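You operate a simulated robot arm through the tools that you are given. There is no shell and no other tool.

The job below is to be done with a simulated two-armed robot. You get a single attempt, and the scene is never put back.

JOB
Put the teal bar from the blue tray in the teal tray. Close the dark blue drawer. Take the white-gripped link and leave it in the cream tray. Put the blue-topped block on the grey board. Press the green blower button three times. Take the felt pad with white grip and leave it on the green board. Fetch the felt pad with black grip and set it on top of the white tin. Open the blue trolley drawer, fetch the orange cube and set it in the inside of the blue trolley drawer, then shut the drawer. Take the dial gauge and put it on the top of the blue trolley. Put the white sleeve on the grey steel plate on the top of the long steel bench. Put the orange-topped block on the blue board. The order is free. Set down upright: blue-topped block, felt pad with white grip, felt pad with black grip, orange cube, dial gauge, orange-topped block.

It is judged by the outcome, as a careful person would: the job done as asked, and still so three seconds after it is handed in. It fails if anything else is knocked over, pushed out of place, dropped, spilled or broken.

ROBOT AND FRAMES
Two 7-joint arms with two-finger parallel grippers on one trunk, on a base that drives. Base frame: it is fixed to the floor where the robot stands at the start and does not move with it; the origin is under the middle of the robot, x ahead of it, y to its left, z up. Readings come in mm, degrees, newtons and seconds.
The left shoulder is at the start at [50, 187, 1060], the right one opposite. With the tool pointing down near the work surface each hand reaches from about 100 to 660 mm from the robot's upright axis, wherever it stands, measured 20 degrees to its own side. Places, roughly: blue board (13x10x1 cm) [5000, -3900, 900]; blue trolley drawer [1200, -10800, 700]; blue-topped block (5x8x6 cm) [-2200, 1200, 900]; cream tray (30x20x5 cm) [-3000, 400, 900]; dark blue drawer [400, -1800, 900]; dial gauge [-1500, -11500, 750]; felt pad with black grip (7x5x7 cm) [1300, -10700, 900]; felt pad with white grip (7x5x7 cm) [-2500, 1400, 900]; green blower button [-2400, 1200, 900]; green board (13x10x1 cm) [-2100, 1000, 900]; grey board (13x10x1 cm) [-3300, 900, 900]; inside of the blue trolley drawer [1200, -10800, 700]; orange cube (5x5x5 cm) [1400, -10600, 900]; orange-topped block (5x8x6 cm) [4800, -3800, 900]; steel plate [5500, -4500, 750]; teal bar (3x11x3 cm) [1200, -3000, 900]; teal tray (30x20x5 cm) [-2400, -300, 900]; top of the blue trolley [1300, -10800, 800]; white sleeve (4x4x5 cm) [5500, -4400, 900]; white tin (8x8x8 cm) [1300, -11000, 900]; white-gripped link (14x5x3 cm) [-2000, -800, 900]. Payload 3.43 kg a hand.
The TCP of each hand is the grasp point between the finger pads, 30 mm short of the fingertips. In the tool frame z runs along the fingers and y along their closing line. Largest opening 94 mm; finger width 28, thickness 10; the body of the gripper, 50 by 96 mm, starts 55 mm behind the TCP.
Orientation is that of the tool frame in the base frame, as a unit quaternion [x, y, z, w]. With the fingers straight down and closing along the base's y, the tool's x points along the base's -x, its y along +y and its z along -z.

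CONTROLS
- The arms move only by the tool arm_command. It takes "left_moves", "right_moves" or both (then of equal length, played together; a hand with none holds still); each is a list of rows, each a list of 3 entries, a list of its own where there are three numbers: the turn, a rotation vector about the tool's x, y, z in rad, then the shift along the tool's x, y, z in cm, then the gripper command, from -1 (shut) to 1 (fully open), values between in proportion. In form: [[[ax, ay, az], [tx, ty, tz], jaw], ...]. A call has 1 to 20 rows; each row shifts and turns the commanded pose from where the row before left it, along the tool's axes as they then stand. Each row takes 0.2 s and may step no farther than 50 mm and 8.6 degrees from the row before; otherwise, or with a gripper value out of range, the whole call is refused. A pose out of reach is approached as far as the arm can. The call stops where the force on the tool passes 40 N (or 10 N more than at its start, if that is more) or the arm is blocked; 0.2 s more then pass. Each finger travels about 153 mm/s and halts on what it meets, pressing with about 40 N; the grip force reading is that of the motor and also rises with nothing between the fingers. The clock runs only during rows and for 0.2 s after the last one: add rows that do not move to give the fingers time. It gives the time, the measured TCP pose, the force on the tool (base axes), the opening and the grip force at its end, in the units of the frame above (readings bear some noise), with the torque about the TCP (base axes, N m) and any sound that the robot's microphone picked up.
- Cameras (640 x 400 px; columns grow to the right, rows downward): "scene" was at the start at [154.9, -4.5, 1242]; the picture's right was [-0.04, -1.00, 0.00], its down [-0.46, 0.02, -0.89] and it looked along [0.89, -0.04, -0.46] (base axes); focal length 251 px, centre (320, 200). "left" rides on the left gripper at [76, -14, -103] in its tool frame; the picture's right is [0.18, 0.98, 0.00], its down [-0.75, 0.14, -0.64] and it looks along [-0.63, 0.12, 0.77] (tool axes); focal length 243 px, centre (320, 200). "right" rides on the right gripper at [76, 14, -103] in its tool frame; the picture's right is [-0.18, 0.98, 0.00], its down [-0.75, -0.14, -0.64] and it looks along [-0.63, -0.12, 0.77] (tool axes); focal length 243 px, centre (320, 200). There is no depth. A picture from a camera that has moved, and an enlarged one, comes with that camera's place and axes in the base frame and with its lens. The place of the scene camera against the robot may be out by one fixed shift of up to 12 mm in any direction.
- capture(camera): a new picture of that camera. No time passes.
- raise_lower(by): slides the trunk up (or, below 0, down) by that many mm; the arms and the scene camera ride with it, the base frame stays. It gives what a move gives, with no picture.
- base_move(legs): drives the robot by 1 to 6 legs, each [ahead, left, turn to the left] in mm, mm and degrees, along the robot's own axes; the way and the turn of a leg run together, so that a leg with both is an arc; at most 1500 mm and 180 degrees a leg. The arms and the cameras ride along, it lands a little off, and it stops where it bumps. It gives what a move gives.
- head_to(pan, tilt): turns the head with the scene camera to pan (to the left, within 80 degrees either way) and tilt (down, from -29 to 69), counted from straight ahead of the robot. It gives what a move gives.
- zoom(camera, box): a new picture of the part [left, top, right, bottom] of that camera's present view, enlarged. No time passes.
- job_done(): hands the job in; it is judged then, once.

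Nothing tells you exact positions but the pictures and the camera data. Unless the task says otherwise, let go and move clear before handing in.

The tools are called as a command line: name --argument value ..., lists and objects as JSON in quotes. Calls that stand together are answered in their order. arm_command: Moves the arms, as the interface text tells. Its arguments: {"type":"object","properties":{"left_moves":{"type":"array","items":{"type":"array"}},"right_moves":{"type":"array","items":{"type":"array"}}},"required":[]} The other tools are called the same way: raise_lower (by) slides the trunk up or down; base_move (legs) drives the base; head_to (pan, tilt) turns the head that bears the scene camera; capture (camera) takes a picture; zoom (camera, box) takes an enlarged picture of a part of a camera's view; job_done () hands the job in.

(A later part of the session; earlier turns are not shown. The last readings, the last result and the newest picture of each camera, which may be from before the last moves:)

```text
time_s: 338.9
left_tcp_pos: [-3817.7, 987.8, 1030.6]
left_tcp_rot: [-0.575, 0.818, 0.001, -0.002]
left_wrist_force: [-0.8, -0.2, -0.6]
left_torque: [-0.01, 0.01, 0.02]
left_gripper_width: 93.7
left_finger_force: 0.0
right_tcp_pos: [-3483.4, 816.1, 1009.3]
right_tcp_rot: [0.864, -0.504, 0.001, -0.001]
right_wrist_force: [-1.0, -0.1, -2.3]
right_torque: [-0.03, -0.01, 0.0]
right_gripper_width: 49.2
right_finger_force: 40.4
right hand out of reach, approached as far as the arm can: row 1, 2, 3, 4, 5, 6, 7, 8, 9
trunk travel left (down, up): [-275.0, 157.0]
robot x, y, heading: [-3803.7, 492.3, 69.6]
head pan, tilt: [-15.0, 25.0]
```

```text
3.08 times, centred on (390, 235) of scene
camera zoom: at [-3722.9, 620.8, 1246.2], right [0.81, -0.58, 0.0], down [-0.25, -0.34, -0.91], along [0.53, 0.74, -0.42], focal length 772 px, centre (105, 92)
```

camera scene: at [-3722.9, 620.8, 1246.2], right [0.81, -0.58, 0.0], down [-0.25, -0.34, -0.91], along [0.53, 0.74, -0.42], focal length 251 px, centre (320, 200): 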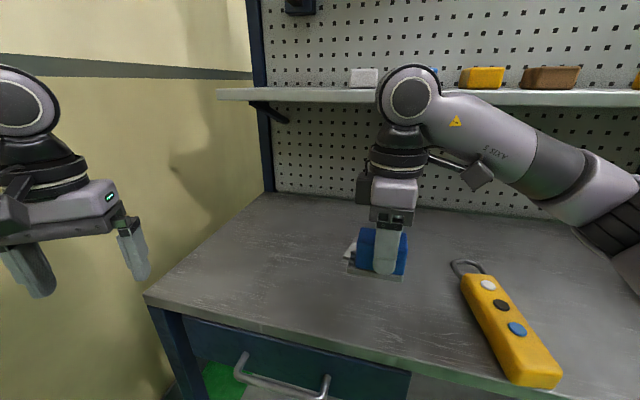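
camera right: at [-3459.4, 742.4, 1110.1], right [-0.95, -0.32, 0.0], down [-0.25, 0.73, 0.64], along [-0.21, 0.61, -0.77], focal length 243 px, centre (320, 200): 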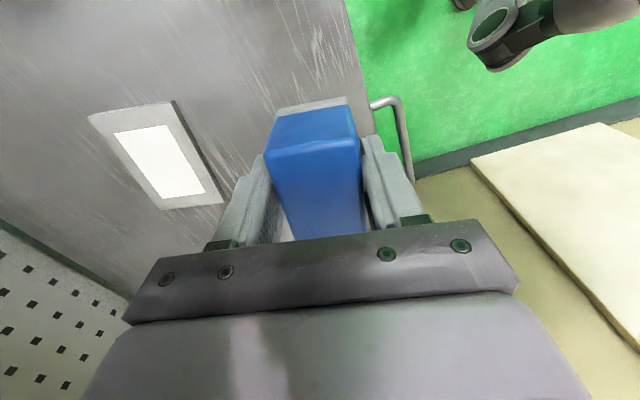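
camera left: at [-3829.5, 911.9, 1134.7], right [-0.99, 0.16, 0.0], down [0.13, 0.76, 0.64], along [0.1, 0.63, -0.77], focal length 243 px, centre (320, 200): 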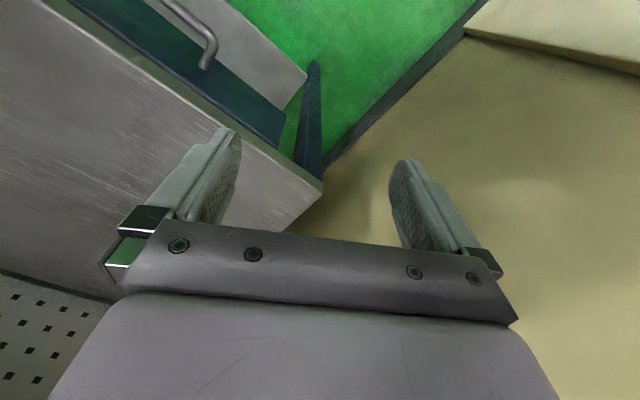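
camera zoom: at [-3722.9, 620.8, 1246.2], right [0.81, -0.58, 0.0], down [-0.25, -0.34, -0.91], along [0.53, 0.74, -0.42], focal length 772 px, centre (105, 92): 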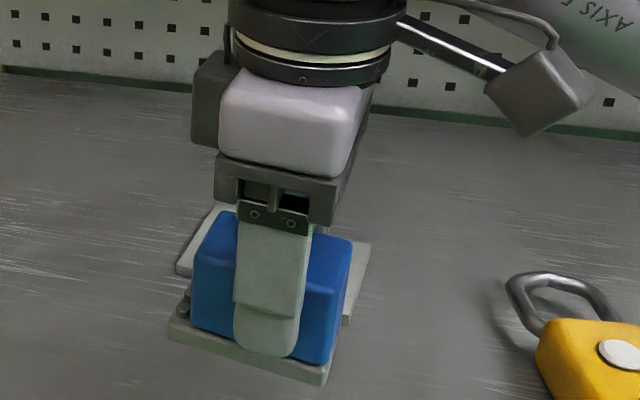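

With the hand turned that way the arm can't reach further. I'll shift right along the bench and turn the base 30° further left instead, so the hand stays in a natural pose.

base_move --legs '[[-71, -132, 0], [0, 0, 30]]'

arm_command --right_moves '[[[0, 0, 0.135], [0, 0, 0], -1], [[0, 0, 0.135], [0, 0, 0], -1], [[0, 0, 0.135], [0, 0, 0], -1], [[0, 0, 0.135], [0, 0, 0], -1], [[0, 0, 0], [0, 0, 0], -1]]'

head_to --pan -40 --tilt 28

capture --camera "scene"

capture --camera "right"

```text
time_s: 342.2
left_tcp_pos: [-3960.2, 803.4, 1030.4]
left_tcp_rot: [0.763, -0.646, -0.001, 0.001]
left_wrist_force: [-1.1, -0.4, -1.1]
left_torque: [0.01, 0.04, 0.01]
left_gripper_width: 94.2
left_finger_force: 0.0
right_tcp_pos: [-3584.2, 818.0, 1009.3]
right_tcp_rot: [0.963, -0.268, 0.002, -0.001]
right_wrist_force: [0.0, -0.3, -3.0]
right_torque: [0.0, -0.01, -0.03]
right_gripper_width: 49.0
right_finger_force: 40.1
trunk travel left (down, up): [-275.0, 157.0]
robot x, y, heading: [-3703.4, 376.7, 98.8]
head pan, tilt: [-15.0, 25.0]
```

```text
time_s: 343.4
left_tcp_pos: [-3960.3, 803.8, 1032.0]
left_tcp_rot: [0.764, -0.646, -0.001, 0.002]
left_wrist_force: [0.1, 0.1, -0.6]
left_torque: [0.0, 0.01, 0.0]
left_gripper_width: 93.8
left_finger_force: 0.2
right_tcp_pos: [-3585.7, 818.2, 1007.2]
right_tcp_rot: [0.857, -0.515, 0.001, -0.001]
right_wrist_force: [0.7, -0.1, -2.2]
right_torque: [0.01, -0.01, -0.01]
right_gripper_width: 49.2
right_finger_force: 40.2
trunk travel left (down, up): [-275.0, 157.0]
robot x, y, heading: [-3699.0, 382.3, 98.7]
head pan, tilt: [-15.0, 25.0]
```

```text
time_s: 344.3
left_tcp_pos: [-3959.2, 803.9, 1031.8]
left_tcp_rot: [0.764, -0.646, 0.001, 0.002]
left_wrist_force: [-0.7, 0.2, -0.6]
left_torque: [0.01, -0.01, 0.05]
left_gripper_width: 94.2
left_finger_force: 0.1
right_tcp_pos: [-3586.0, 817.8, 1008.0]
right_tcp_rot: [0.858, -0.514, 0.0, -0.001]
right_wrist_force: [-0.3, -0.5, -2.9]
right_torque: [-0.01, 0.02, -0.03]
right_gripper_width: 49.1
right_finger_force: 40.0
trunk travel left (down, up): [-275.0, 157.0]
robot x, y, heading: [-3702.5, 379.3, 99.2]
head pan, tilt: [-40.0, 28.0]
```

```text
taken
camera scene: at [-3659.2, 514.2, 1241.4], right [0.86, -0.52, 0.0], down [-0.24, -0.4, -0.88], along [0.46, 0.76, -0.47], focal length 251 px, centre (320, 200)
```

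scene: 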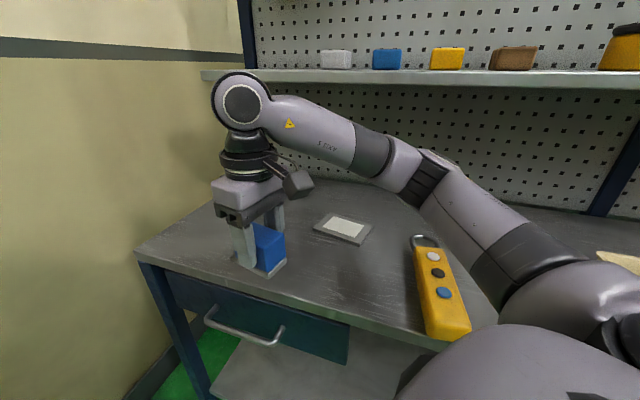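

```text
taken
camera right: at [-3562.0, 743.2, 1109.8], right [-0.95, -0.3, 0.0], down [-0.23, 0.73, 0.64], along [-0.19, 0.61, -0.77], focal length 243 px, centre (320, 200)
```

right: 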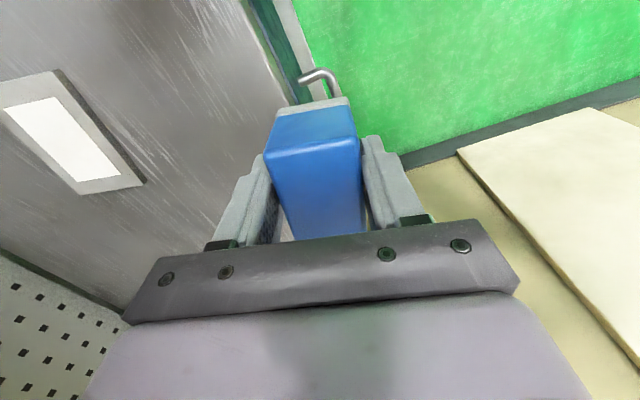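

The board centre is confirmed near (-3328, 945), and the shelf edge above is near z 1206–1231. I'll lower the hand first and then slide in underneath, in two stages.

arm_command --right_moves '[[[0, 0, 0], [0, 0, 1.2], -1], [[0, 0, 0], [0, -0.8, 1.5], -1], [[0, 0, 0], [0.2, -1.8, 1.5], -1], [[0, 0, 0], [0.2, -2.2, 1.3], -1], [[0, 0, 0], [0.2, -2.4, 0.7], -1], [[0, 0, 0], [0.2, -2.4, 0], -1], [[0, 0, 0], [0.2, -2.4, 0], -1], [[0, 0, 0], [0.2, -1.6, 0], -1], [[0, 0, 0], [0, 0, 0], -1]]'

capture --camera "scene"

capture --camera "right"

```text
time_s: 346.3
left_tcp_pos: [-3959.7, 803.7, 1030.4]
left_tcp_rot: [0.763, -0.646, 0.0, 0.002]
left_wrist_force: [-0.1, 0.2, -0.3]
left_torque: [0.02, 0.0, -0.04]
left_gripper_width: 93.8
left_finger_force: 0.0
right_tcp_pos: [-3456.7, 872.4, 946.3]
right_tcp_rot: [0.857, -0.516, 0.0, -0.002]
right_wrist_force: [0.4, 0.9, -2.8]
right_torque: [0.0, 0.02, -0.03]
right_gripper_width: 49.2
right_finger_force: 40.0
trunk travel left (down, up): [-275.0, 157.0]
robot x, y, heading: [-3703.9, 381.6, 98.9]
head pan, tilt: [-40.0, 28.0]
```

```text
taken
camera scene: at [-3659.1, 514.1, 1241.3], right [0.86, -0.52, 0.0], down [-0.24, -0.4, -0.88], along [0.46, 0.76, -0.47], focal length 251 px, centre (320, 200)
```

scene: 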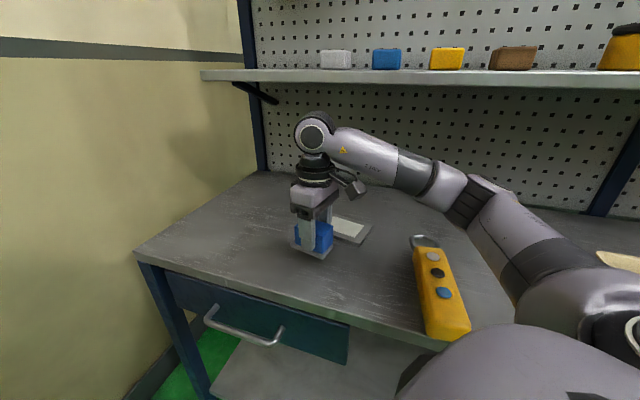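

```text
taken
camera right: at [-3435.3, 797.9, 1049.0], right [-0.95, -0.3, 0.0], down [-0.23, 0.73, 0.64], along [-0.19, 0.61, -0.77], focal length 243 px, centre (320, 200)
```

right: 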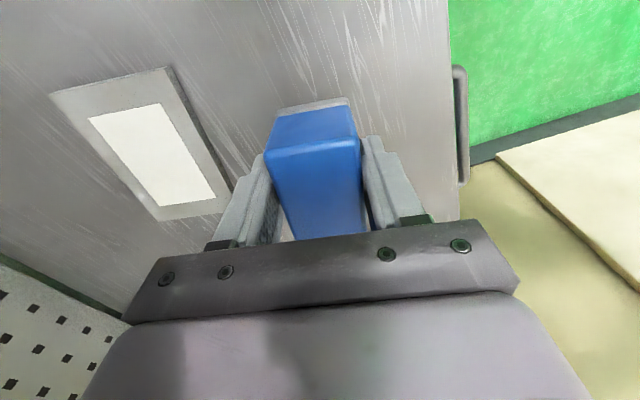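

The wrist camera puts the board centre at (-3338, 938). I'll move the block the remaining 135 mm over it.

arm_command --right_moves '[[[0, 0, 0], [0.1, -1.2, 0], -1], [[0, 0, 0], [0.1, -2.2, 0], -1], [[0, 0, 0], [0.1, -2.4, 0], -1], [[0, 0, 0], [0.1, -2.4, 0], -1], [[0, 0, 0], [0.1, -2.4, 0], -1], [[0, 0, 0], [0, -1.8, 0], -1], [[0, 0, 0], [0, -1.1, 0], -1], [[0, 0, 0], [0, 0, 0], -1]]'

capture --camera "scene"

capture --camera "right"

zoom --camera "scene" --box '[270, 180, 430, 280]'

```text
time_s: 348.1
left_tcp_pos: [-3961.2, 802.3, 1030.9]
left_tcp_rot: [0.763, -0.646, 0.0, 0.002]
left_wrist_force: [0.9, 0.2, 0.2]
left_torque: [0.02, -0.02, -0.01]
left_gripper_width: 93.9
left_finger_force: 0.1
right_tcp_pos: [-3390.9, 903.4, 948.2]
right_tcp_rot: [0.857, -0.515, 0.0, 0.0]
right_wrist_force: [0.4, -0.6, -2.8]
right_torque: [-0.04, 0.0, -0.03]
right_gripper_width: 48.9
right_finger_force: 39.6
right hand out of reach, approached as far as the arm can: row 4, 5, 6, 7
trunk travel left (down, up): [-275.0, 157.0]
robot x, y, heading: [-3701.7, 378.8, 98.8]
head pan, tilt: [-40.0, 28.0]
```

```text
taken
camera scene: at [-3659.1, 514.2, 1241.3], right [0.86, -0.52, 0.0], down [-0.24, -0.4, -0.88], along [0.46, 0.76, -0.47], focal length 251 px, centre (320, 200)
```

scene: 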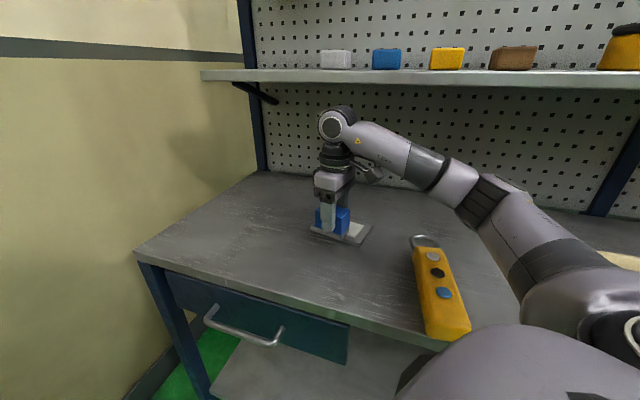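

```text
taken
camera right: at [-3369.3, 829.0, 1050.0], right [-0.95, -0.3, 0.0], down [-0.23, 0.73, 0.64], along [-0.19, 0.61, -0.77], focal length 243 px, centre (320, 200)
```

right: 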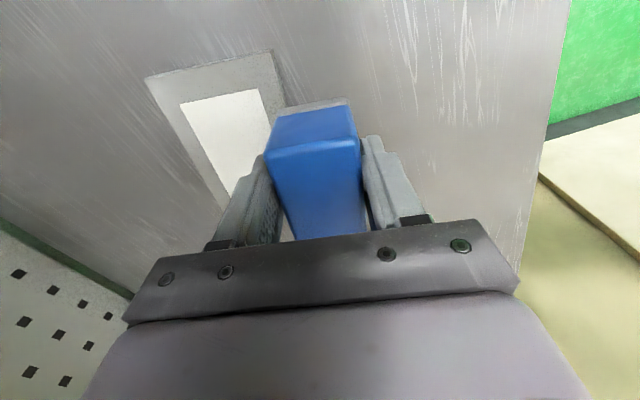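

```text
4.00 times, centred on (350, 230) of scene
camera zoom: at [-3659.1, 514.2, 1241.3], right [0.86, -0.52, 0.0], down [-0.24, -0.4, -0.88], along [0.46, 0.76, -0.47], focal length 1003 px, centre (200, 80)
```

zoom: 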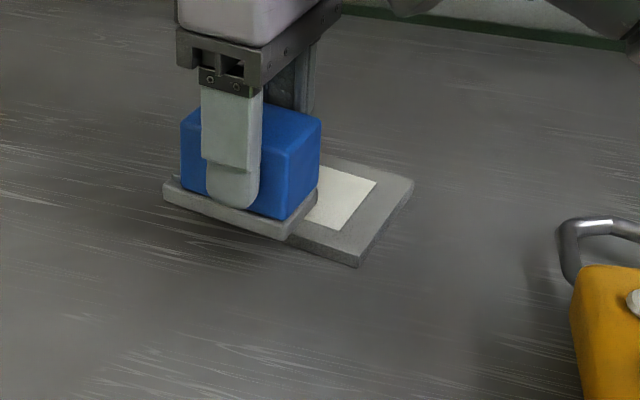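

The arm stops about 60 mm short with this wrist yaw. Turning the hand 90° the other way reaches much better and the block still fits across the board, so I'll rotate the hand.

arm_command --right_moves '[[[0, 0, 0.1427], [0, 0, 0], -1], [[0, 0, 0.1427], [0, 0, 0], -1], [[0, 0, 0.1427], [0, 0, 0], -1], [[0, 0, 0.1427], [0, 0, 0], -1], [[0, 0, 0.1427], [0, 0, 0], -1], [[0, 0, 0.1427], [0, 0, 0], -1], [[0, 0, 0.1427], [0, 0, 0], -1], [[0, 0, 0.1427], [0, 0, 0], -1], [[0, 0, 0.1427], [0, 0, 0], -1], [[0, 0, 0.1427], [0, 0, 0], -1], [[0, 0, 0.1427], [0, 0, 0], -1], [[0, 0, 0], [0, 0, 0], -1]]'

capture --camera "right"

capture --camera "scene"

```text
time_s: 350.7
left_tcp_pos: [-3959.2, 803.5, 1030.2]
left_tcp_rot: [0.763, -0.646, -0.001, 0.001]
left_wrist_force: [0.1, 0.7, 0.1]
left_torque: [0.03, -0.01, -0.02]
left_gripper_width: 93.9
left_finger_force: 0.1
right_tcp_pos: [-3391.4, 903.2, 946.7]
right_tcp_rot: [-0.241, 0.97, 0.0, 0.001]
right_wrist_force: [-1.0, -0.2, -2.8]
right_torque: [-0.02, 0.03, 0.02]
right_gripper_width: 49.2
right_finger_force: 40.0
trunk travel left (down, up): [-275.0, 157.0]
robot x, y, heading: [-3698.8, 383.0, 98.9]
head pan, tilt: [-40.0, 28.0]
```

```text
taken
camera right: at [-3465.9, 880.4, 1048.3], right [-0.3, 0.95, 0.0], down [0.73, 0.23, 0.64], along [0.61, 0.19, -0.77], focal length 243 px, centre (320, 200)
```

right: 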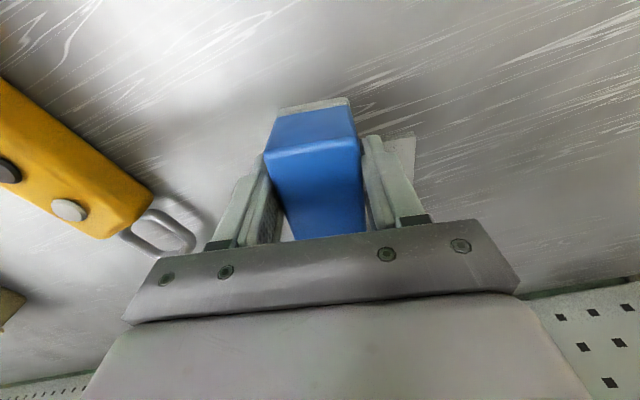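

```text
taken
camera scene: at [-3659.0, 514.2, 1241.3], right [0.86, -0.52, 0.0], down [-0.24, -0.4, -0.88], along [0.46, 0.76, -0.47], focal length 251 px, centre (320, 200)
```

scene: 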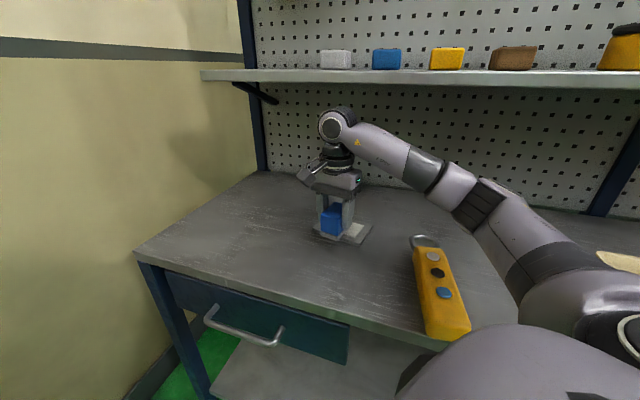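

arm_command --right_moves '[[[0, 0, 0], [-1.2, 0.15, 0], -1], [[0, 0, 0], [-1.6, 0.15, 0], -1], [[0, 0, 0], [-1.6, 0.15, 0], -1], [[0, 0, 0], [-1.1, 0.12, 0], -1], [[0, 0, 0], [0, 0, 0], -1]]'

capture --camera "right"

zoom --camera "scene" --box '[270, 180, 430, 280]'

```text
time_s: 351.9
left_tcp_pos: [-3959.8, 802.0, 1031.3]
left_tcp_rot: [0.763, -0.647, -0.001, 0.002]
left_wrist_force: [-0.3, 0.3, -0.4]
left_torque: [0.0, 0.01, 0.0]
left_gripper_width: 93.9
left_finger_force: 0.1
right_tcp_pos: [-3344.6, 936.2, 947.3]
right_tcp_rot: [-0.242, 0.97, 0.001, 0.002]
right_wrist_force: [-0.5, 0.2, -2.5]
right_torque: [-0.03, 0.01, 0.02]
right_gripper_width: 49.2
right_finger_force: 39.5
trunk travel left (down, up): [-275.0, 157.0]
robot x, y, heading: [-3704.7, 377.4, 99.0]
head pan, tilt: [-40.0, 28.0]
```

```text
taken
camera right: at [-3419.1, 911.3, 1048.9], right [-0.3, 0.95, 0.0], down [0.73, 0.23, 0.64], along [0.61, 0.19, -0.77], focal length 243 px, centre (320, 200)
```

right: 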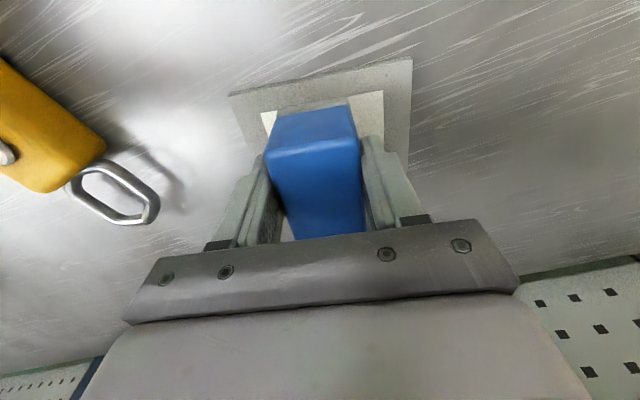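

```text
4.00 times, centred on (350, 230) of scene
camera zoom: at [-3659.0, 514.2, 1241.3], right [0.86, -0.52, 0.0], down [-0.24, -0.4, -0.88], along [0.46, 0.76, -0.47], focal length 1003 px, centre (200, 80)
```

zoom: 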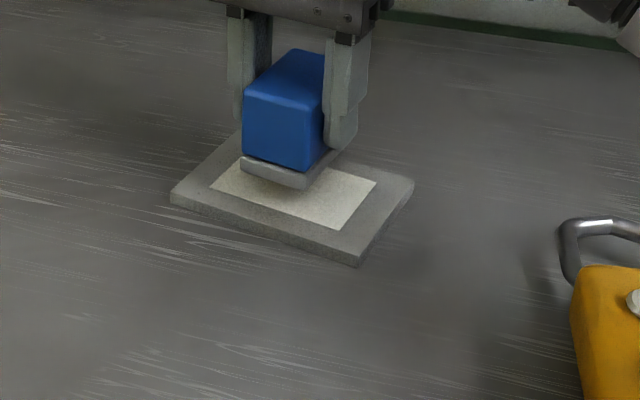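

arm_command --right_moves '[[[0, 0, 0], [-0.3, 0.3, 0.5], -1], [[0, 0, 0], [0, 0, 0.8], -1], [[0, 0, 0], [0, 0, 0.7], -1], [[0, 0, 0], [0, 0, 0], -1]]'

arm_command --right_moves '[[[0, 0, 0], [0, 0, 0.3], -1], [[0, 0, 0], [0, 0, 0], -1]]'

zoom --camera "scene" --box '[270, 180, 430, 280]'

capture --camera "right"

```text
time_s: 352.9
left_tcp_pos: [-3959.1, 802.3, 1031.3]
left_tcp_rot: [0.764, -0.646, -0.001, 0.002]
left_wrist_force: [-0.5, 0.6, 0.9]
left_torque: [-0.02, -0.03, 0.02]
left_gripper_width: 94.0
left_finger_force: 0.1
right_tcp_pos: [-3343.9, 940.4, 928.1]
right_tcp_rot: [-0.242, 0.97, 0.0, 0.001]
right_wrist_force: [-0.3, -0.1, -2.8]
right_torque: [-0.03, 0.01, 0.01]
right_gripper_width: 49.1
right_finger_force: 39.7
trunk travel left (down, up): [-275.0, 157.0]
robot x, y, heading: [-3704.5, 380.3, 98.9]
head pan, tilt: [-40.0, 28.0]
```

```text
time_s: 353.5
left_tcp_pos: [-3959.2, 803.1, 1031.4]
left_tcp_rot: [0.764, -0.646, 0.0, 0.002]
left_wrist_force: [0.9, 0.1, -0.6]
left_torque: [0.01, 0.02, 0.03]
left_gripper_width: 94.1
left_finger_force: 0.2
right_tcp_pos: [-3344.0, 938.2, 924.4]
right_tcp_rot: [-0.243, 0.97, 0.0, 0.001]
right_wrist_force: [0.7, -0.4, -2.2]
right_torque: [-0.03, 0.05, -0.03]
right_gripper_width: 48.9
right_finger_force: 39.7
trunk travel left (down, up): [-275.0, 157.0]
robot x, y, heading: [-3702.0, 381.1, 98.9]
head pan, tilt: [-40.0, 28.0]
```

```text
4.00 times, centred on (350, 230) of scene
camera zoom: at [-3659.0, 514.2, 1241.3], right [0.86, -0.52, 0.0], down [-0.24, -0.4, -0.88], along [0.46, 0.76, -0.47], focal length 1003 px, centre (200, 80)
```

zoom: 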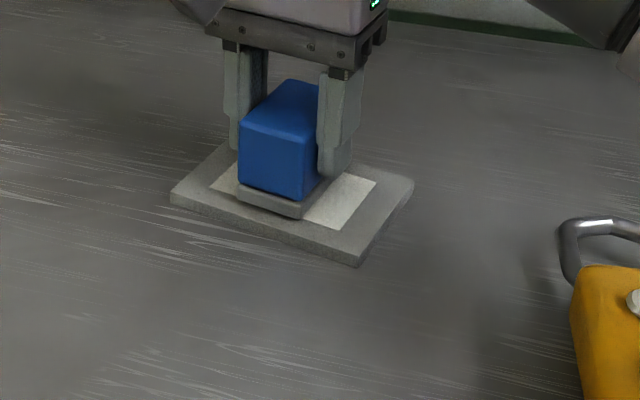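

```text
taken
camera right: at [-3418.7, 915.3, 1025.6], right [-0.3, 0.95, 0.0], down [0.73, 0.23, 0.64], along [0.61, 0.19, -0.77], focal length 243 px, centre (320, 200)
```

right: 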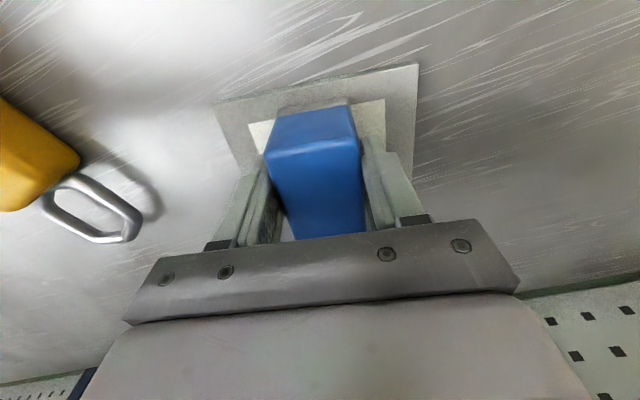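

arm_command --right_moves '[[[0, 0, 0], [0, 0, 0.2], -1], [[0, 0, 0], [0, 0, 0], -1]]'

arm_command --right_moves '[[[0, 0, 0], [0, 0, 0.2], -1], [[0, 0, 0], [0, 0, 0], -1]]'

arm_command --right_moves '[[[0, 0, 0], [0, 0, 0.2], -1], [[0, 0, 0], [0, 0, 0], -1]]'

```text
time_s: 354.1
left_tcp_pos: [-3959.8, 804.4, 1030.5]
left_tcp_rot: [0.764, -0.646, 0.0, 0.002]
left_wrist_force: [-0.6, 0.3, 0.4]
left_torque: [-0.03, 0.0, -0.04]
left_gripper_width: 94.1
left_finger_force: 0.1
right_tcp_pos: [-3344.0, 939.2, 922.6]
right_tcp_rot: [-0.242, 0.97, 0.0, 0.001]
right_wrist_force: [0.1, -0.4, -3.4]
right_torque: [-0.01, 0.03, -0.02]
right_gripper_width: 49.2
right_finger_force: 40.6
trunk travel left (down, up): [-275.0, 157.0]
robot x, y, heading: [-3706.0, 381.5, 99.1]
head pan, tilt: [-40.0, 28.0]
```

```text
time_s: 354.7
left_tcp_pos: [-3959.9, 802.1, 1030.9]
left_tcp_rot: [0.763, -0.646, 0.0, 0.002]
left_wrist_force: [-0.7, 0.4, 0.3]
left_torque: [0.03, 0.01, 0.0]
left_gripper_width: 94.0
left_finger_force: 0.1
right_tcp_pos: [-3344.8, 939.1, 921.9]
right_tcp_rot: [-0.241, 0.971, 0.002, 0.001]
right_wrist_force: [0.6, -2.0, 7.5]
right_torque: [-0.24, -0.16, 0.0]
right_gripper_width: 49.0
right_finger_force: 40.7
trunk travel left (down, up): [-275.0, 157.0]
robot x, y, heading: [-3703.2, 377.9, 98.9]
head pan, tilt: [-40.0, 28.0]
```

```text
time_s: 355.3
left_tcp_pos: [-3958.8, 802.0, 1031.7]
left_tcp_rot: [0.763, -0.646, -0.002, 0.001]
left_wrist_force: [0.5, -0.3, 0.3]
left_torque: [0.01, -0.04, 0.0]
left_gripper_width: 94.0
left_finger_force: 0.1
right_tcp_pos: [-3343.4, 939.5, 922.0]
right_tcp_rot: [-0.241, 0.97, 0.003, 0.002]
right_wrist_force: [6.2, 2.7, 18.4]
right_torque: [-0.21, 0.0, 0.07]
right_gripper_width: 49.3
right_finger_force: 40.2
trunk travel left (down, up): [-275.0, 157.0]
robot x, y, heading: [-3699.1, 379.1, 98.8]
head pan, tilt: [-40.0, 28.0]
```

The block is seated on the board. I'll open the fingers, slide back along the block's length away from the shelf, then lift.

arm_command --right_moves '[[[0, 0, 0], [0, 0, -0.3], -1], [[0, 0, 0], [0, 0, 0], -0.2], [[0, 0, 0], [0, 0, 0], 0.3], [[0, 0, 0], [0, 0, 0], 0.7], [[0, 0, 0], [0, 0, 0], 0.7], [[0, 0, 0], [1, 0, 0], 0.7], [[0, 0, 0], [2, 0, 0], 0.7], [[0, 0, 0], [2.5, 0, 0], 0.7], [[0, 0, 0], [2.5, 0, 0], 0.7], [[0, 0, 0], [2.5, 0, -1], 0.7], [[0, 0, 0], [2, 0, -2], 0.7], [[0, 0, 0], [0, 0, -3], 1], [[0, 0, 0], [0, 0, -3], 1]]'

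zoom --camera "scene" --box '[270, 180, 430, 280]'

capture --camera "right"

```text
time_s: 358.1
left_tcp_pos: [-3959.5, 802.6, 1030.0]
left_tcp_rot: [0.763, -0.646, -0.001, 0.001]
left_wrist_force: [-0.5, -0.9, -0.5]
left_torque: [0.05, -0.01, -0.01]
left_gripper_width: 94.1
left_finger_force: 0.0
right_tcp_pos: [-3455.9, 880.0, 1010.6]
right_tcp_rot: [-0.242, 0.97, -0.001, 0.001]
right_wrist_force: [0.4, -1.1, 0.6]
right_torque: [-0.02, -0.01, -0.01]
right_gripper_width: 93.9
right_finger_force: 0.1
trunk travel left (down, up): [-275.0, 157.0]
robot x, y, heading: [-3704.7, 379.6, 98.6]
head pan, tilt: [-40.0, 28.0]
```

```text
4.00 times, centred on (350, 230) of scene
camera zoom: at [-3659.3, 513.8, 1241.4], right [0.86, -0.52, 0.0], down [-0.24, -0.4, -0.88], along [0.46, 0.76, -0.47], focal length 1003 px, centre (200, 80)
```

zoom: 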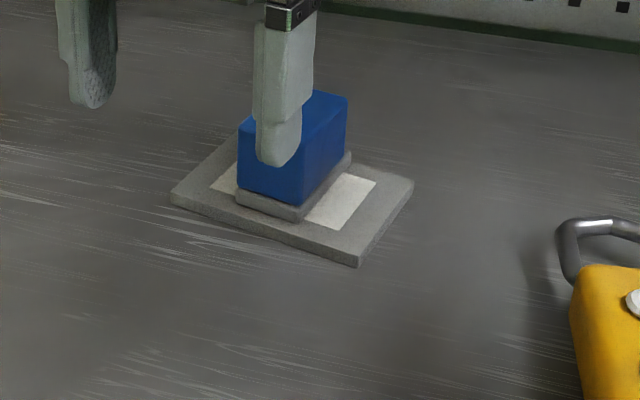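

```text
taken
camera right: at [-3529.9, 855.6, 1112.6], right [-0.3, 0.95, 0.0], down [0.73, 0.23, 0.64], along [0.61, 0.19, -0.77], focal length 243 px, centre (320, 200)
```

right: 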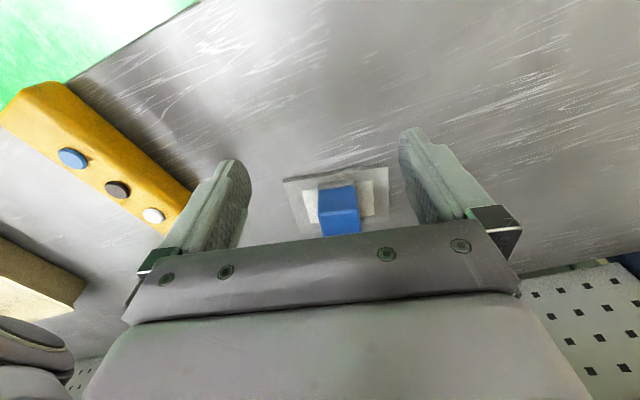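

The blue-topped block is upright on the grey board. I'll bring the arms back to neutral poses and then leave for the next areas.

arm_command --right_moves '[[[0, 0, -0.139], [1, 0, 0], 1], [[0, 0, -0.139], [1, 0, 0], 1], [[0, 0, -0.139], [1, 0, 0], 1], [[0, 0, -0.139], [0, 0, 0], 1], [[0, 0, -0.139], [0, 0, 0], 1], [[0, 0, -0.139], [0, 0, 0], 1], [[0, 0, -0.139], [0, 0, 0], 1], [[0, 0, -0.139], [0, 0, 0], 1], [[0, 0, -0.139], [0, 0, 0], 1], [[0, 0, 0], [1, 3, 0], 1], [[0, 0, 0], [1, 3, 0], 1], [[0, 0, 0], [1, 3, -1], 1], [[0, 0, 0], [1, 3, -3], 1], [[0, 0, 0], [1, 0, -3], 1], [[0, 0, 0], [0, 0, -3], 1]]' --left_moves '[[[0, 0, 0], [1, 0, 0], 1], [[0, 0, 0], [1, 0, 0], 1], [[0, 0, 0], [1, 0, 0], 1], [[0, 0, 0], [1, 0, 0], 1], [[0, 0, 0], [1, 0, 0], 1], [[0, 0, 0], [1, 0, 0], 1], [[0, 0, 0], [1, 0, 0], 1], [[0, 0, 0], [1, 0, 0], 1], [[0, 0, 0], [1, 0, 0], 1], [[0, 0, 0], [0, 0, -1], 1], [[0, 0, 0], [0, 0, -1], 1], [[0, 0, 0], [0, 0, -2], 1], [[0, 0, 0], [0, 0, -2], 1], [[0, 0, 0], [0, 0, -2], 1], [[0, 0, 0], [0, 0, 0], 1]]'

base_move --legs '[[0, 250, 0], [0, 0, -150]]'

head_to --pan 0 --tilt 15

capture --camera "scene"

```text
time_s: 361.3
left_tcp_pos: [-3943.0, 713.6, 1111.7]
left_tcp_rot: [0.763, -0.646, 0.0, 0.003]
left_wrist_force: [-0.2, 0.5, -0.4]
left_torque: [0.01, -0.02, 0.03]
left_gripper_width: 93.9
left_finger_force: 0.0
right_tcp_pos: [-3588.9, 793.6, 1108.3]
right_tcp_rot: [0.764, -0.645, 0.001, -0.001]
right_wrist_force: [0.0, -0.3, -0.9]
right_torque: [0.03, 0.0, 0.04]
right_gripper_width: 94.3
right_finger_force: 0.0
trunk travel left (down, up): [-275.0, 157.0]
robot x, y, heading: [-3700.9, 379.3, 99.0]
head pan, tilt: [-40.0, 28.0]
```

```text
time_s: 370.4
left_tcp_pos: [-3584.9, 148.5, 1112.2]
left_tcp_rot: [0.457, 0.89, 0.002, 0.0]
left_wrist_force: [-0.1, -0.2, -0.8]
left_torque: [0.03, -0.01, 0.01]
left_gripper_width: 94.0
left_finger_force: 0.1
right_tcp_pos: [-3867.9, -81.9, 1108.6]
right_tcp_rot: [0.454, 0.891, -0.001, 0.0]
right_wrist_force: [0.5, 0.2, -0.2]
right_torque: [-0.01, -0.01, 0.01]
right_gripper_width: 94.0
right_finger_force: 0.0
trunk travel left (down, up): [-275.0, 157.0]
robot x, y, heading: [-3948.3, 340.5, -54.7]
head pan, tilt: [-40.0, 28.0]
```

```text
time_s: 371.5
left_tcp_pos: [-3586.3, 145.3, 1110.6]
left_tcp_rot: [0.456, 0.89, 0.002, 0.0]
left_wrist_force: [0.2, -0.2, 0.0]
left_torque: [0.0, 0.01, 0.0]
left_gripper_width: 93.7
left_finger_force: 0.0
right_tcp_pos: [-3867.8, -82.5, 1107.9]
right_tcp_rot: [0.455, 0.89, -0.001, -0.001]
right_wrist_force: [0.1, 0.1, -0.3]
right_torque: [0.02, 0.01, 0.03]
right_gripper_width: 94.0
right_finger_force: 0.0
trunk travel left (down, up): [-275.0, 157.0]
robot x, y, heading: [-3948.6, 338.4, -54.9]
head pan, tilt: [0.0, 15.0]
```

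```text
taken
camera scene: at [-3857.1, 215.8, 1262.4], right [-0.82, -0.57, 0.0], down [-0.15, 0.21, -0.97], along [0.56, -0.79, -0.26], focal length 251 px, centre (320, 200)
```

scene: 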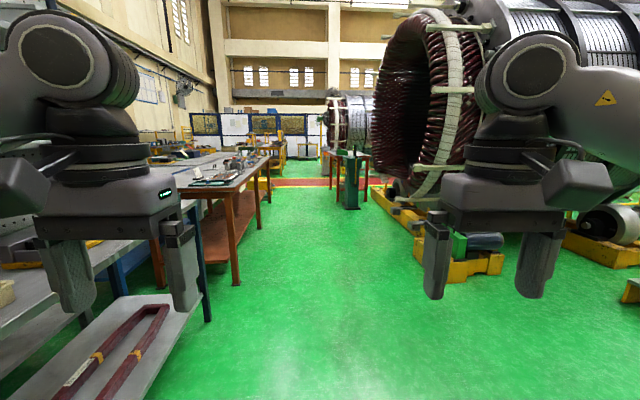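

The far aisle is clear back to the walkway. I'll drive down it and then across towards the area with the orange-topped block and the white sleeve.

base_move --legs '[[0, 0, 3.2], [1500, 0, 0], [1500, 0, 0], [1500, 0, 0], [1500, 0, 0], [650, 0, 0]]'

capture --camera "scene"

```text
time_s: 398.3
left_tcp_pos: [-312.5, -4407.6, 1112.1]
left_tcp_rot: [0.471, 0.882, 0.003, -0.001]
left_wrist_force: [-0.7, 0.2, 0.4]
left_torque: [-0.01, -0.01, 0.01]
left_gripper_width: 94.0
left_finger_force: 0.1
right_tcp_pos: [-600.5, -4627.9, 1108.4]
right_tcp_rot: [0.471, 0.882, 0.0, -0.001]
right_wrist_force: [-1.2, 0.5, -0.6]
right_torque: [-0.02, 0.0, -0.01]
right_gripper_width: 94.3
right_finger_force: 0.0
trunk travel left (down, up): [-275.0, 157.0]
robot x, y, heading: [-667.2, -4201.0, -56.8]
head pan, tilt: [0.0, 15.0]
stopped in leg 5: the robot was blocked; the commanded pose is now the measured one
```

```text
taken
camera scene: at [-580.3, -4328.4, 1262.6], right [-0.84, -0.55, 0.0], down [-0.14, 0.22, -0.97], along [0.53, -0.81, -0.26], focal length 251 px, centre (320, 200)
```

scene: 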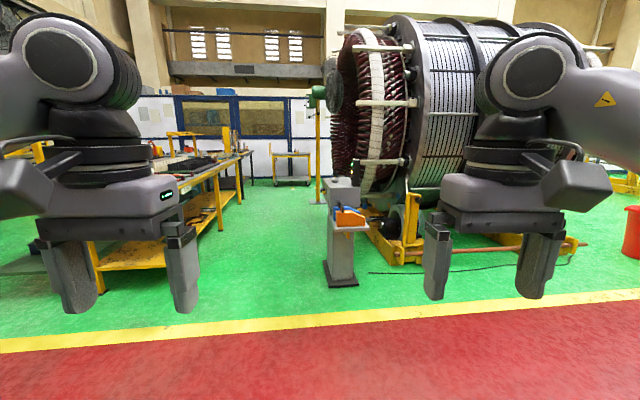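

The robot was stopped by something; I've drifted towards the red table. I'll look to the right before moving.

head_to --pan -75 --tilt 30

capture --camera "scene"

head_to --pan -30 --tilt 50

capture --camera "scene"

```text
time_s: 399.8
left_tcp_pos: [-312.0, -4408.4, 1109.5]
left_tcp_rot: [0.471, 0.882, 0.003, -0.002]
left_wrist_force: [0.7, 0.1, -0.2]
left_torque: [-0.01, 0.03, 0.02]
left_gripper_width: 94.2
left_finger_force: 0.1
right_tcp_pos: [-601.1, -4627.6, 1106.9]
right_tcp_rot: [0.472, 0.882, 0.0, -0.002]
right_wrist_force: [1.2, -0.1, -0.4]
right_torque: [0.01, 0.01, -0.03]
right_gripper_width: 94.0
right_finger_force: 0.0
trunk travel left (down, up): [-275.0, 157.0]
robot x, y, heading: [-668.9, -4203.2, -56.9]
head pan, tilt: [-75.0, 30.0]
```

```text
taken
camera scene: at [-691.3, -4318.3, 1238.2], right [-0.75, 0.67, 0.0], down [0.33, 0.37, -0.87], along [-0.58, -0.65, -0.5], focal length 251 px, centre (320, 200)
```

scene: 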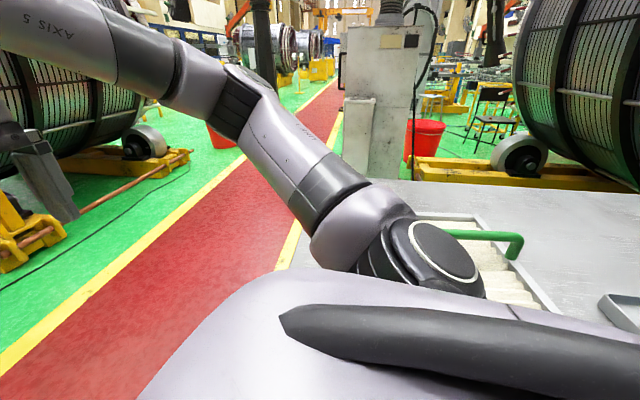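

```text
time_s: 400.9
left_tcp_pos: [-310.7, -4407.9, 1109.6]
left_tcp_rot: [0.471, 0.882, 0.002, -0.001]
left_wrist_force: [-0.7, -0.2, 0.2]
left_torque: [0.01, -0.04, -0.01]
left_gripper_width: 93.9
left_finger_force: 0.1
right_tcp_pos: [-600.4, -4627.8, 1107.3]
right_tcp_rot: [0.471, 0.882, -0.001, -0.002]
right_wrist_force: [0.1, 0.6, 0.2]
right_torque: [0.0, 0.02, 0.02]
right_gripper_width: 93.8
right_finger_force: 0.1
trunk travel left (down, up): [-275.0, 157.0]
robot x, y, heading: [-669.3, -4198.1, -57.1]
head pan, tilt: [-30.0, 50.0]
```

```text
taken
camera scene: at [-626.8, -4327.8, 1208.7], right [-1.0, -0.06, 0.0], down [-0.04, 0.76, -0.64], along [0.04, -0.64, -0.77], focal length 251 px, centre (320, 200)
```

scene: 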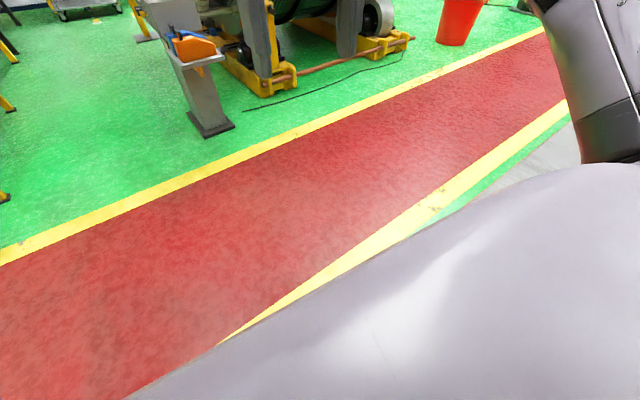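

The robot's side touched the red table's edge; nothing looks disturbed. I'll slide left away from it and check.

base_move --legs '[[0, 350, 0]]'

head_to --pan -70 --tilt 30

capture --camera "scene"

```text
time_s: 404.6
left_tcp_pos: [-10.1, -4212.2, 1110.4]
left_tcp_rot: [0.472, 0.882, 0.003, -0.001]
left_wrist_force: [-0.2, 0.2, 0.4]
left_torque: [-0.01, -0.01, -0.01]
left_gripper_width: 94.2
left_finger_force: 0.0
right_tcp_pos: [-301.2, -4430.1, 1107.0]
right_tcp_rot: [0.472, 0.882, -0.001, -0.002]
right_wrist_force: [0.2, 0.9, -0.7]
right_torque: [0.0, 0.0, -0.05]
right_gripper_width: 94.1
right_finger_force: 0.1
trunk travel left (down, up): [-275.0, 157.0]
robot x, y, heading: [-369.7, -4006.3, -56.7]
head pan, tilt: [-30.0, 50.0]
```

```text
time_s: 405.7
left_tcp_pos: [-11.0, -4212.7, 1109.5]
left_tcp_rot: [0.471, 0.882, 0.002, -0.002]
left_wrist_force: [-0.2, -0.1, 0.3]
left_torque: [0.03, 0.01, -0.01]
left_gripper_width: 93.9
left_finger_force: 0.1
right_tcp_pos: [-301.5, -4430.4, 1106.9]
right_tcp_rot: [0.472, 0.882, -0.001, -0.002]
right_wrist_force: [0.2, -0.2, -0.8]
right_torque: [0.0, -0.01, 0.01]
right_gripper_width: 94.1
right_finger_force: 0.2
trunk travel left (down, up): [-275.0, 157.0]
robot x, y, heading: [-368.2, -4005.0, -56.8]
head pan, tilt: [-70.0, 30.0]
```

```text
taken
camera scene: at [-384.8, -4126.9, 1238.2], right [-0.8, 0.6, 0.0], down [0.3, 0.4, -0.87], along [-0.52, -0.69, -0.5], focal length 251 px, centre (320, 200)
```

scene: 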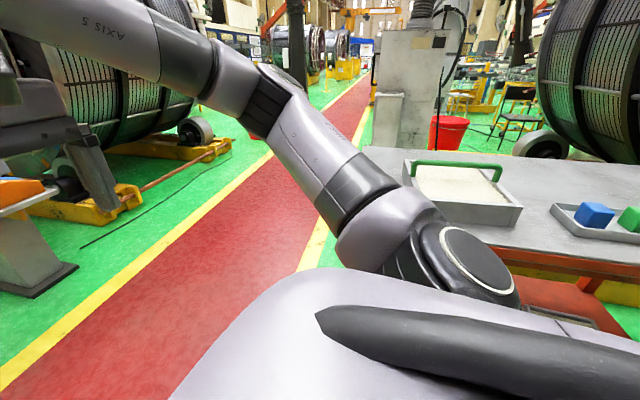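

The red table and its contents look undisturbed. I'll continue to the walkway in shorter checked legs.

base_move --legs '[[0, 0, 5], [1050, 0, 0], [0, 0, 90]]'

head_to --pan 0 --tilt 15

capture --camera "scene"

```text
time_s: 415.5
left_tcp_pos: [458.0, -4463.3, 1110.7]
left_tcp_rot: [-0.335, 0.942, 0.001, -0.003]
left_wrist_force: [0.6, 0.3, -0.1]
left_torque: [0.03, 0.02, 0.0]
left_gripper_width: 93.9
left_finger_force: 0.0
right_tcp_pos: [703.2, -4732.5, 1108.4]
right_tcp_rot: [-0.334, 0.942, -0.001, -0.001]
right_wrist_force: [-0.2, -0.7, -0.3]
right_torque: [0.0, 0.03, -0.02]
right_gripper_width: 93.8
right_finger_force: 0.1
trunk travel left (down, up): [-275.0, 157.0]
robot x, y, heading: [283.2, -4838.7, 38.7]
head pan, tilt: [-70.0, 30.0]
```

```text
time_s: 416.9
left_tcp_pos: [457.9, -4463.8, 1110.0]
left_tcp_rot: [-0.334, 0.943, 0.001, -0.003]
left_wrist_force: [-0.7, -0.5, 0.0]
left_torque: [0.01, 0.01, -0.02]
left_gripper_width: 94.0
left_finger_force: 0.1
right_tcp_pos: [702.2, -4732.6, 1108.1]
right_tcp_rot: [-0.335, 0.942, -0.002, 0.0]
right_wrist_force: [-0.1, 0.0, 0.5]
right_torque: [-0.03, 0.0, -0.03]
right_gripper_width: 94.4
right_finger_force: 0.1
trunk travel left (down, up): [-275.0, 157.0]
robot x, y, heading: [283.7, -4841.9, 38.6]
head pan, tilt: [0.0, 15.0]
```

```text
taken
camera scene: at [408.8, -4745.3, 1262.4], right [0.62, -0.78, 0.0], down [-0.2, -0.16, -0.97], along [0.76, 0.6, -0.26], focal length 251 px, centre (320, 200)
```

scene: 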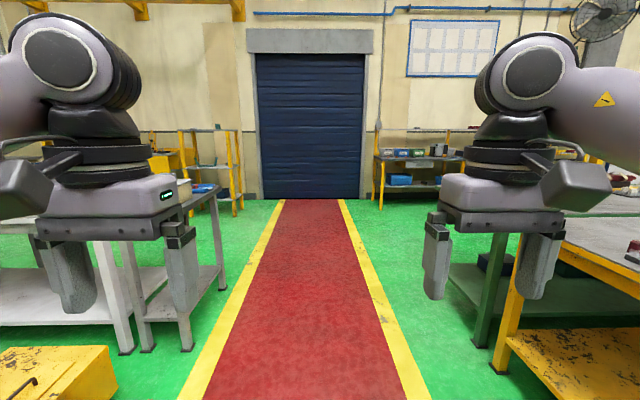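

base_move --legs '[[1500, 0, 0], [1350, 0, 0], [0, 0, -60]]'

capture --camera "scene"

```text
time_s: 433.3
left_tcp_pos: [2951.3, -3031.2, 1111.0]
left_tcp_rot: [0.18, 0.984, 0.002, -0.002]
left_wrist_force: [0.2, 0.4, -0.4]
left_torque: [-0.01, 0.04, 0.02]
left_gripper_width: 94.0
left_finger_force: 0.1
right_tcp_pos: [2842.3, -3378.4, 1107.8]
right_tcp_rot: [0.179, 0.984, -0.001, -0.001]
right_wrist_force: [-0.3, -0.4, -0.3]
right_torque: [0.01, 0.0, 0.01]
right_gripper_width: 93.9
right_finger_force: 0.0
trunk travel left (down, up): [-275.0, 157.0]
robot x, y, heading: [2538.5, -3071.3, -21.2]
head pan, tilt: [0.0, 15.0]
```

```text
taken
camera scene: at [2687.5, -3125.7, 1262.4], right [-0.36, -0.93, 0.0], down [-0.24, 0.09, -0.97], along [0.9, -0.35, -0.26], focal length 251 px, centre (320, 200)
```

scene: 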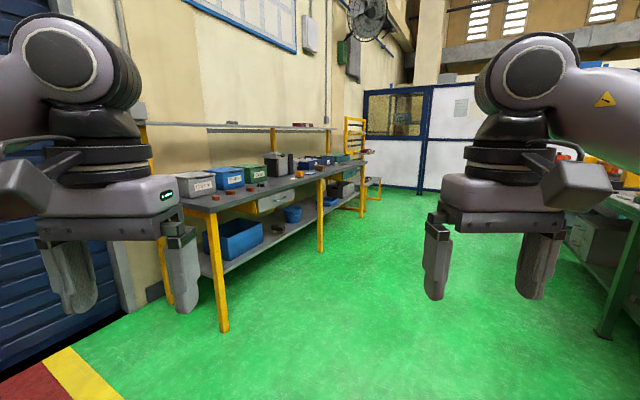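

The bench with bins along the wall is where the orange-topped block should be. I'll drive alongside and turn to face it.

base_move --legs '[[0, 0, -30.5], [1500, 0, 0], [500, 0, 0], [0, 0, 90]]'

capture --camera "scene"

```text
time_s: 448.4
left_tcp_pos: [3948.4, -4252.1, 1111.5]
left_tcp_rot: [-0.311, 0.95, 0.002, -0.002]
left_wrist_force: [-0.3, -0.4, 0.3]
left_torque: [-0.02, 0.02, -0.03]
left_gripper_width: 94.1
left_finger_force: 0.0
right_tcp_pos: [4179.5, -4533.6, 1107.6]
right_tcp_rot: [-0.311, 0.95, -0.003, -0.001]
right_wrist_force: [0.0, -0.8, 0.0]
right_torque: [-0.03, 0.0, 0.01]
right_gripper_width: 94.3
right_finger_force: 0.0
trunk travel left (down, up): [-275.0, 157.0]
robot x, y, heading: [3756.8, -4619.3, 35.5]
head pan, tilt: [0.0, 15.0]
```

```text
taken
camera scene: at [3885.9, -4531.2, 1262.4], right [0.58, -0.81, 0.0], down [-0.21, -0.15, -0.97], along [0.78, 0.56, -0.26], focal length 251 px, centre (320, 200)
```

scene: 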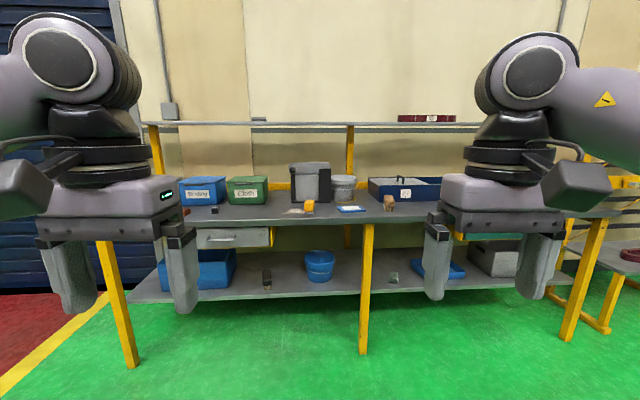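

zoom --camera "scene" --box '[180, 150, 440, 230]'

zoom --camera "scene" --box '[360, 100, 640, 290]'

```text
2.46 times, centred on (310, 190) of scene
camera zoom: at [3885.9, -4531.2, 1262.4], right [0.58, -0.81, 0.0], down [-0.21, -0.15, -0.97], along [0.78, 0.56, -0.26], focal length 617 px, centre (345, 225)
```

zoom: 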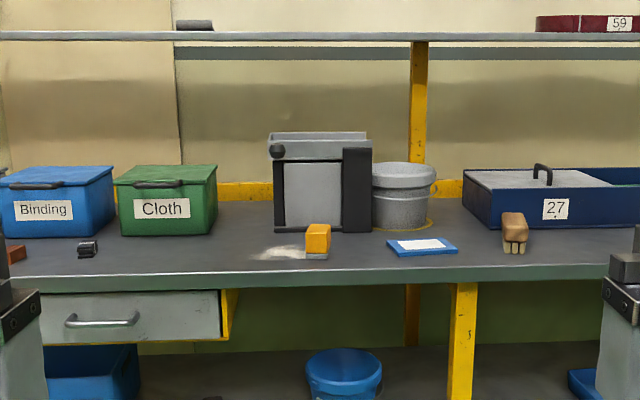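

```text
2.11 times, centred on (500, 195) of scene
camera zoom: at [3885.9, -4531.2, 1262.4], right [0.58, -0.81, 0.0], down [-0.21, -0.15, -0.97], along [0.78, 0.56, -0.26], focal length 528 px, centre (-59, 210)
```

zoom: 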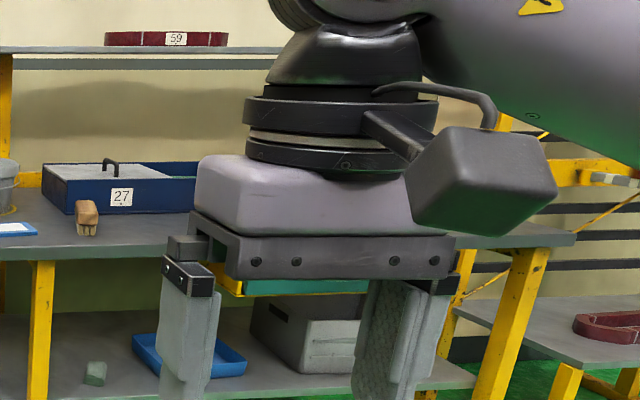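

I see the orange-topped block and the blue board on the bench ahead. I'll drive closer and square up.

base_move --legs '[[500, 165, 0], [0, 0, 6.5]]'

head_to --pan -5 --tilt 25

capture --camera "scene"

```text
time_s: 452.1
left_tcp_pos: [4199.9, -3800.7, 1110.8]
left_tcp_rot: [-0.375, 0.927, 0.001, -0.004]
left_wrist_force: [0.5, 0.6, -0.7]
left_torque: [-0.04, 0.02, 0.02]
left_gripper_width: 94.1
left_finger_force: 0.0
right_tcp_pos: [4467.0, -4046.3, 1107.3]
right_tcp_rot: [-0.375, 0.927, -0.001, -0.001]
right_wrist_force: [-0.3, -0.2, 0.5]
right_torque: [0.02, -0.01, -0.01]
right_gripper_width: 94.0
right_finger_force: 0.0
trunk travel left (down, up): [-275.0, 157.0]
robot x, y, heading: [4061.4, -4189.4, 43.5]
head pan, tilt: [0.0, 15.0]
```

```text
time_s: 452.8
left_tcp_pos: [4200.4, -3799.6, 1109.9]
left_tcp_rot: [-0.375, 0.927, 0.0, -0.003]
left_wrist_force: [-0.2, -0.1, 0.1]
left_torque: [0.0, 0.0, 0.05]
left_gripper_width: 93.9
left_finger_force: 0.0
right_tcp_pos: [4467.4, -4046.1, 1107.7]
right_tcp_rot: [-0.375, 0.927, -0.001, -0.001]
right_wrist_force: [0.7, -0.1, 0.5]
right_torque: [0.01, 0.0, -0.01]
right_gripper_width: 93.8
right_finger_force: 0.0
trunk travel left (down, up): [-275.0, 157.0]
robot x, y, heading: [4057.8, -4183.5, 43.4]
head pan, tilt: [-5.0, 25.0]
```

```text
taken
camera scene: at [4180.1, -4091.2, 1246.2], right [0.62, -0.78, 0.0], down [-0.33, -0.26, -0.91], along [0.71, 0.56, -0.42], focal length 251 px, centre (320, 200)
```

scene: 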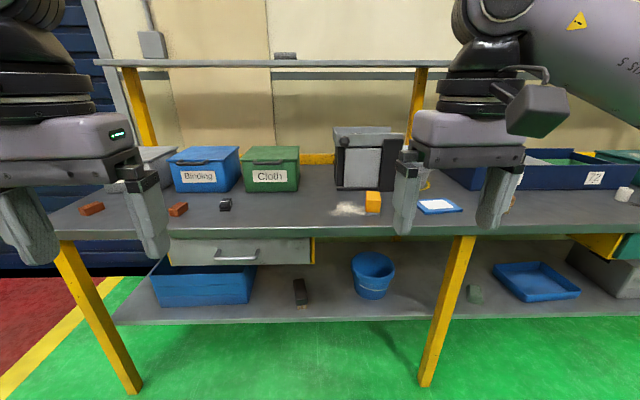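

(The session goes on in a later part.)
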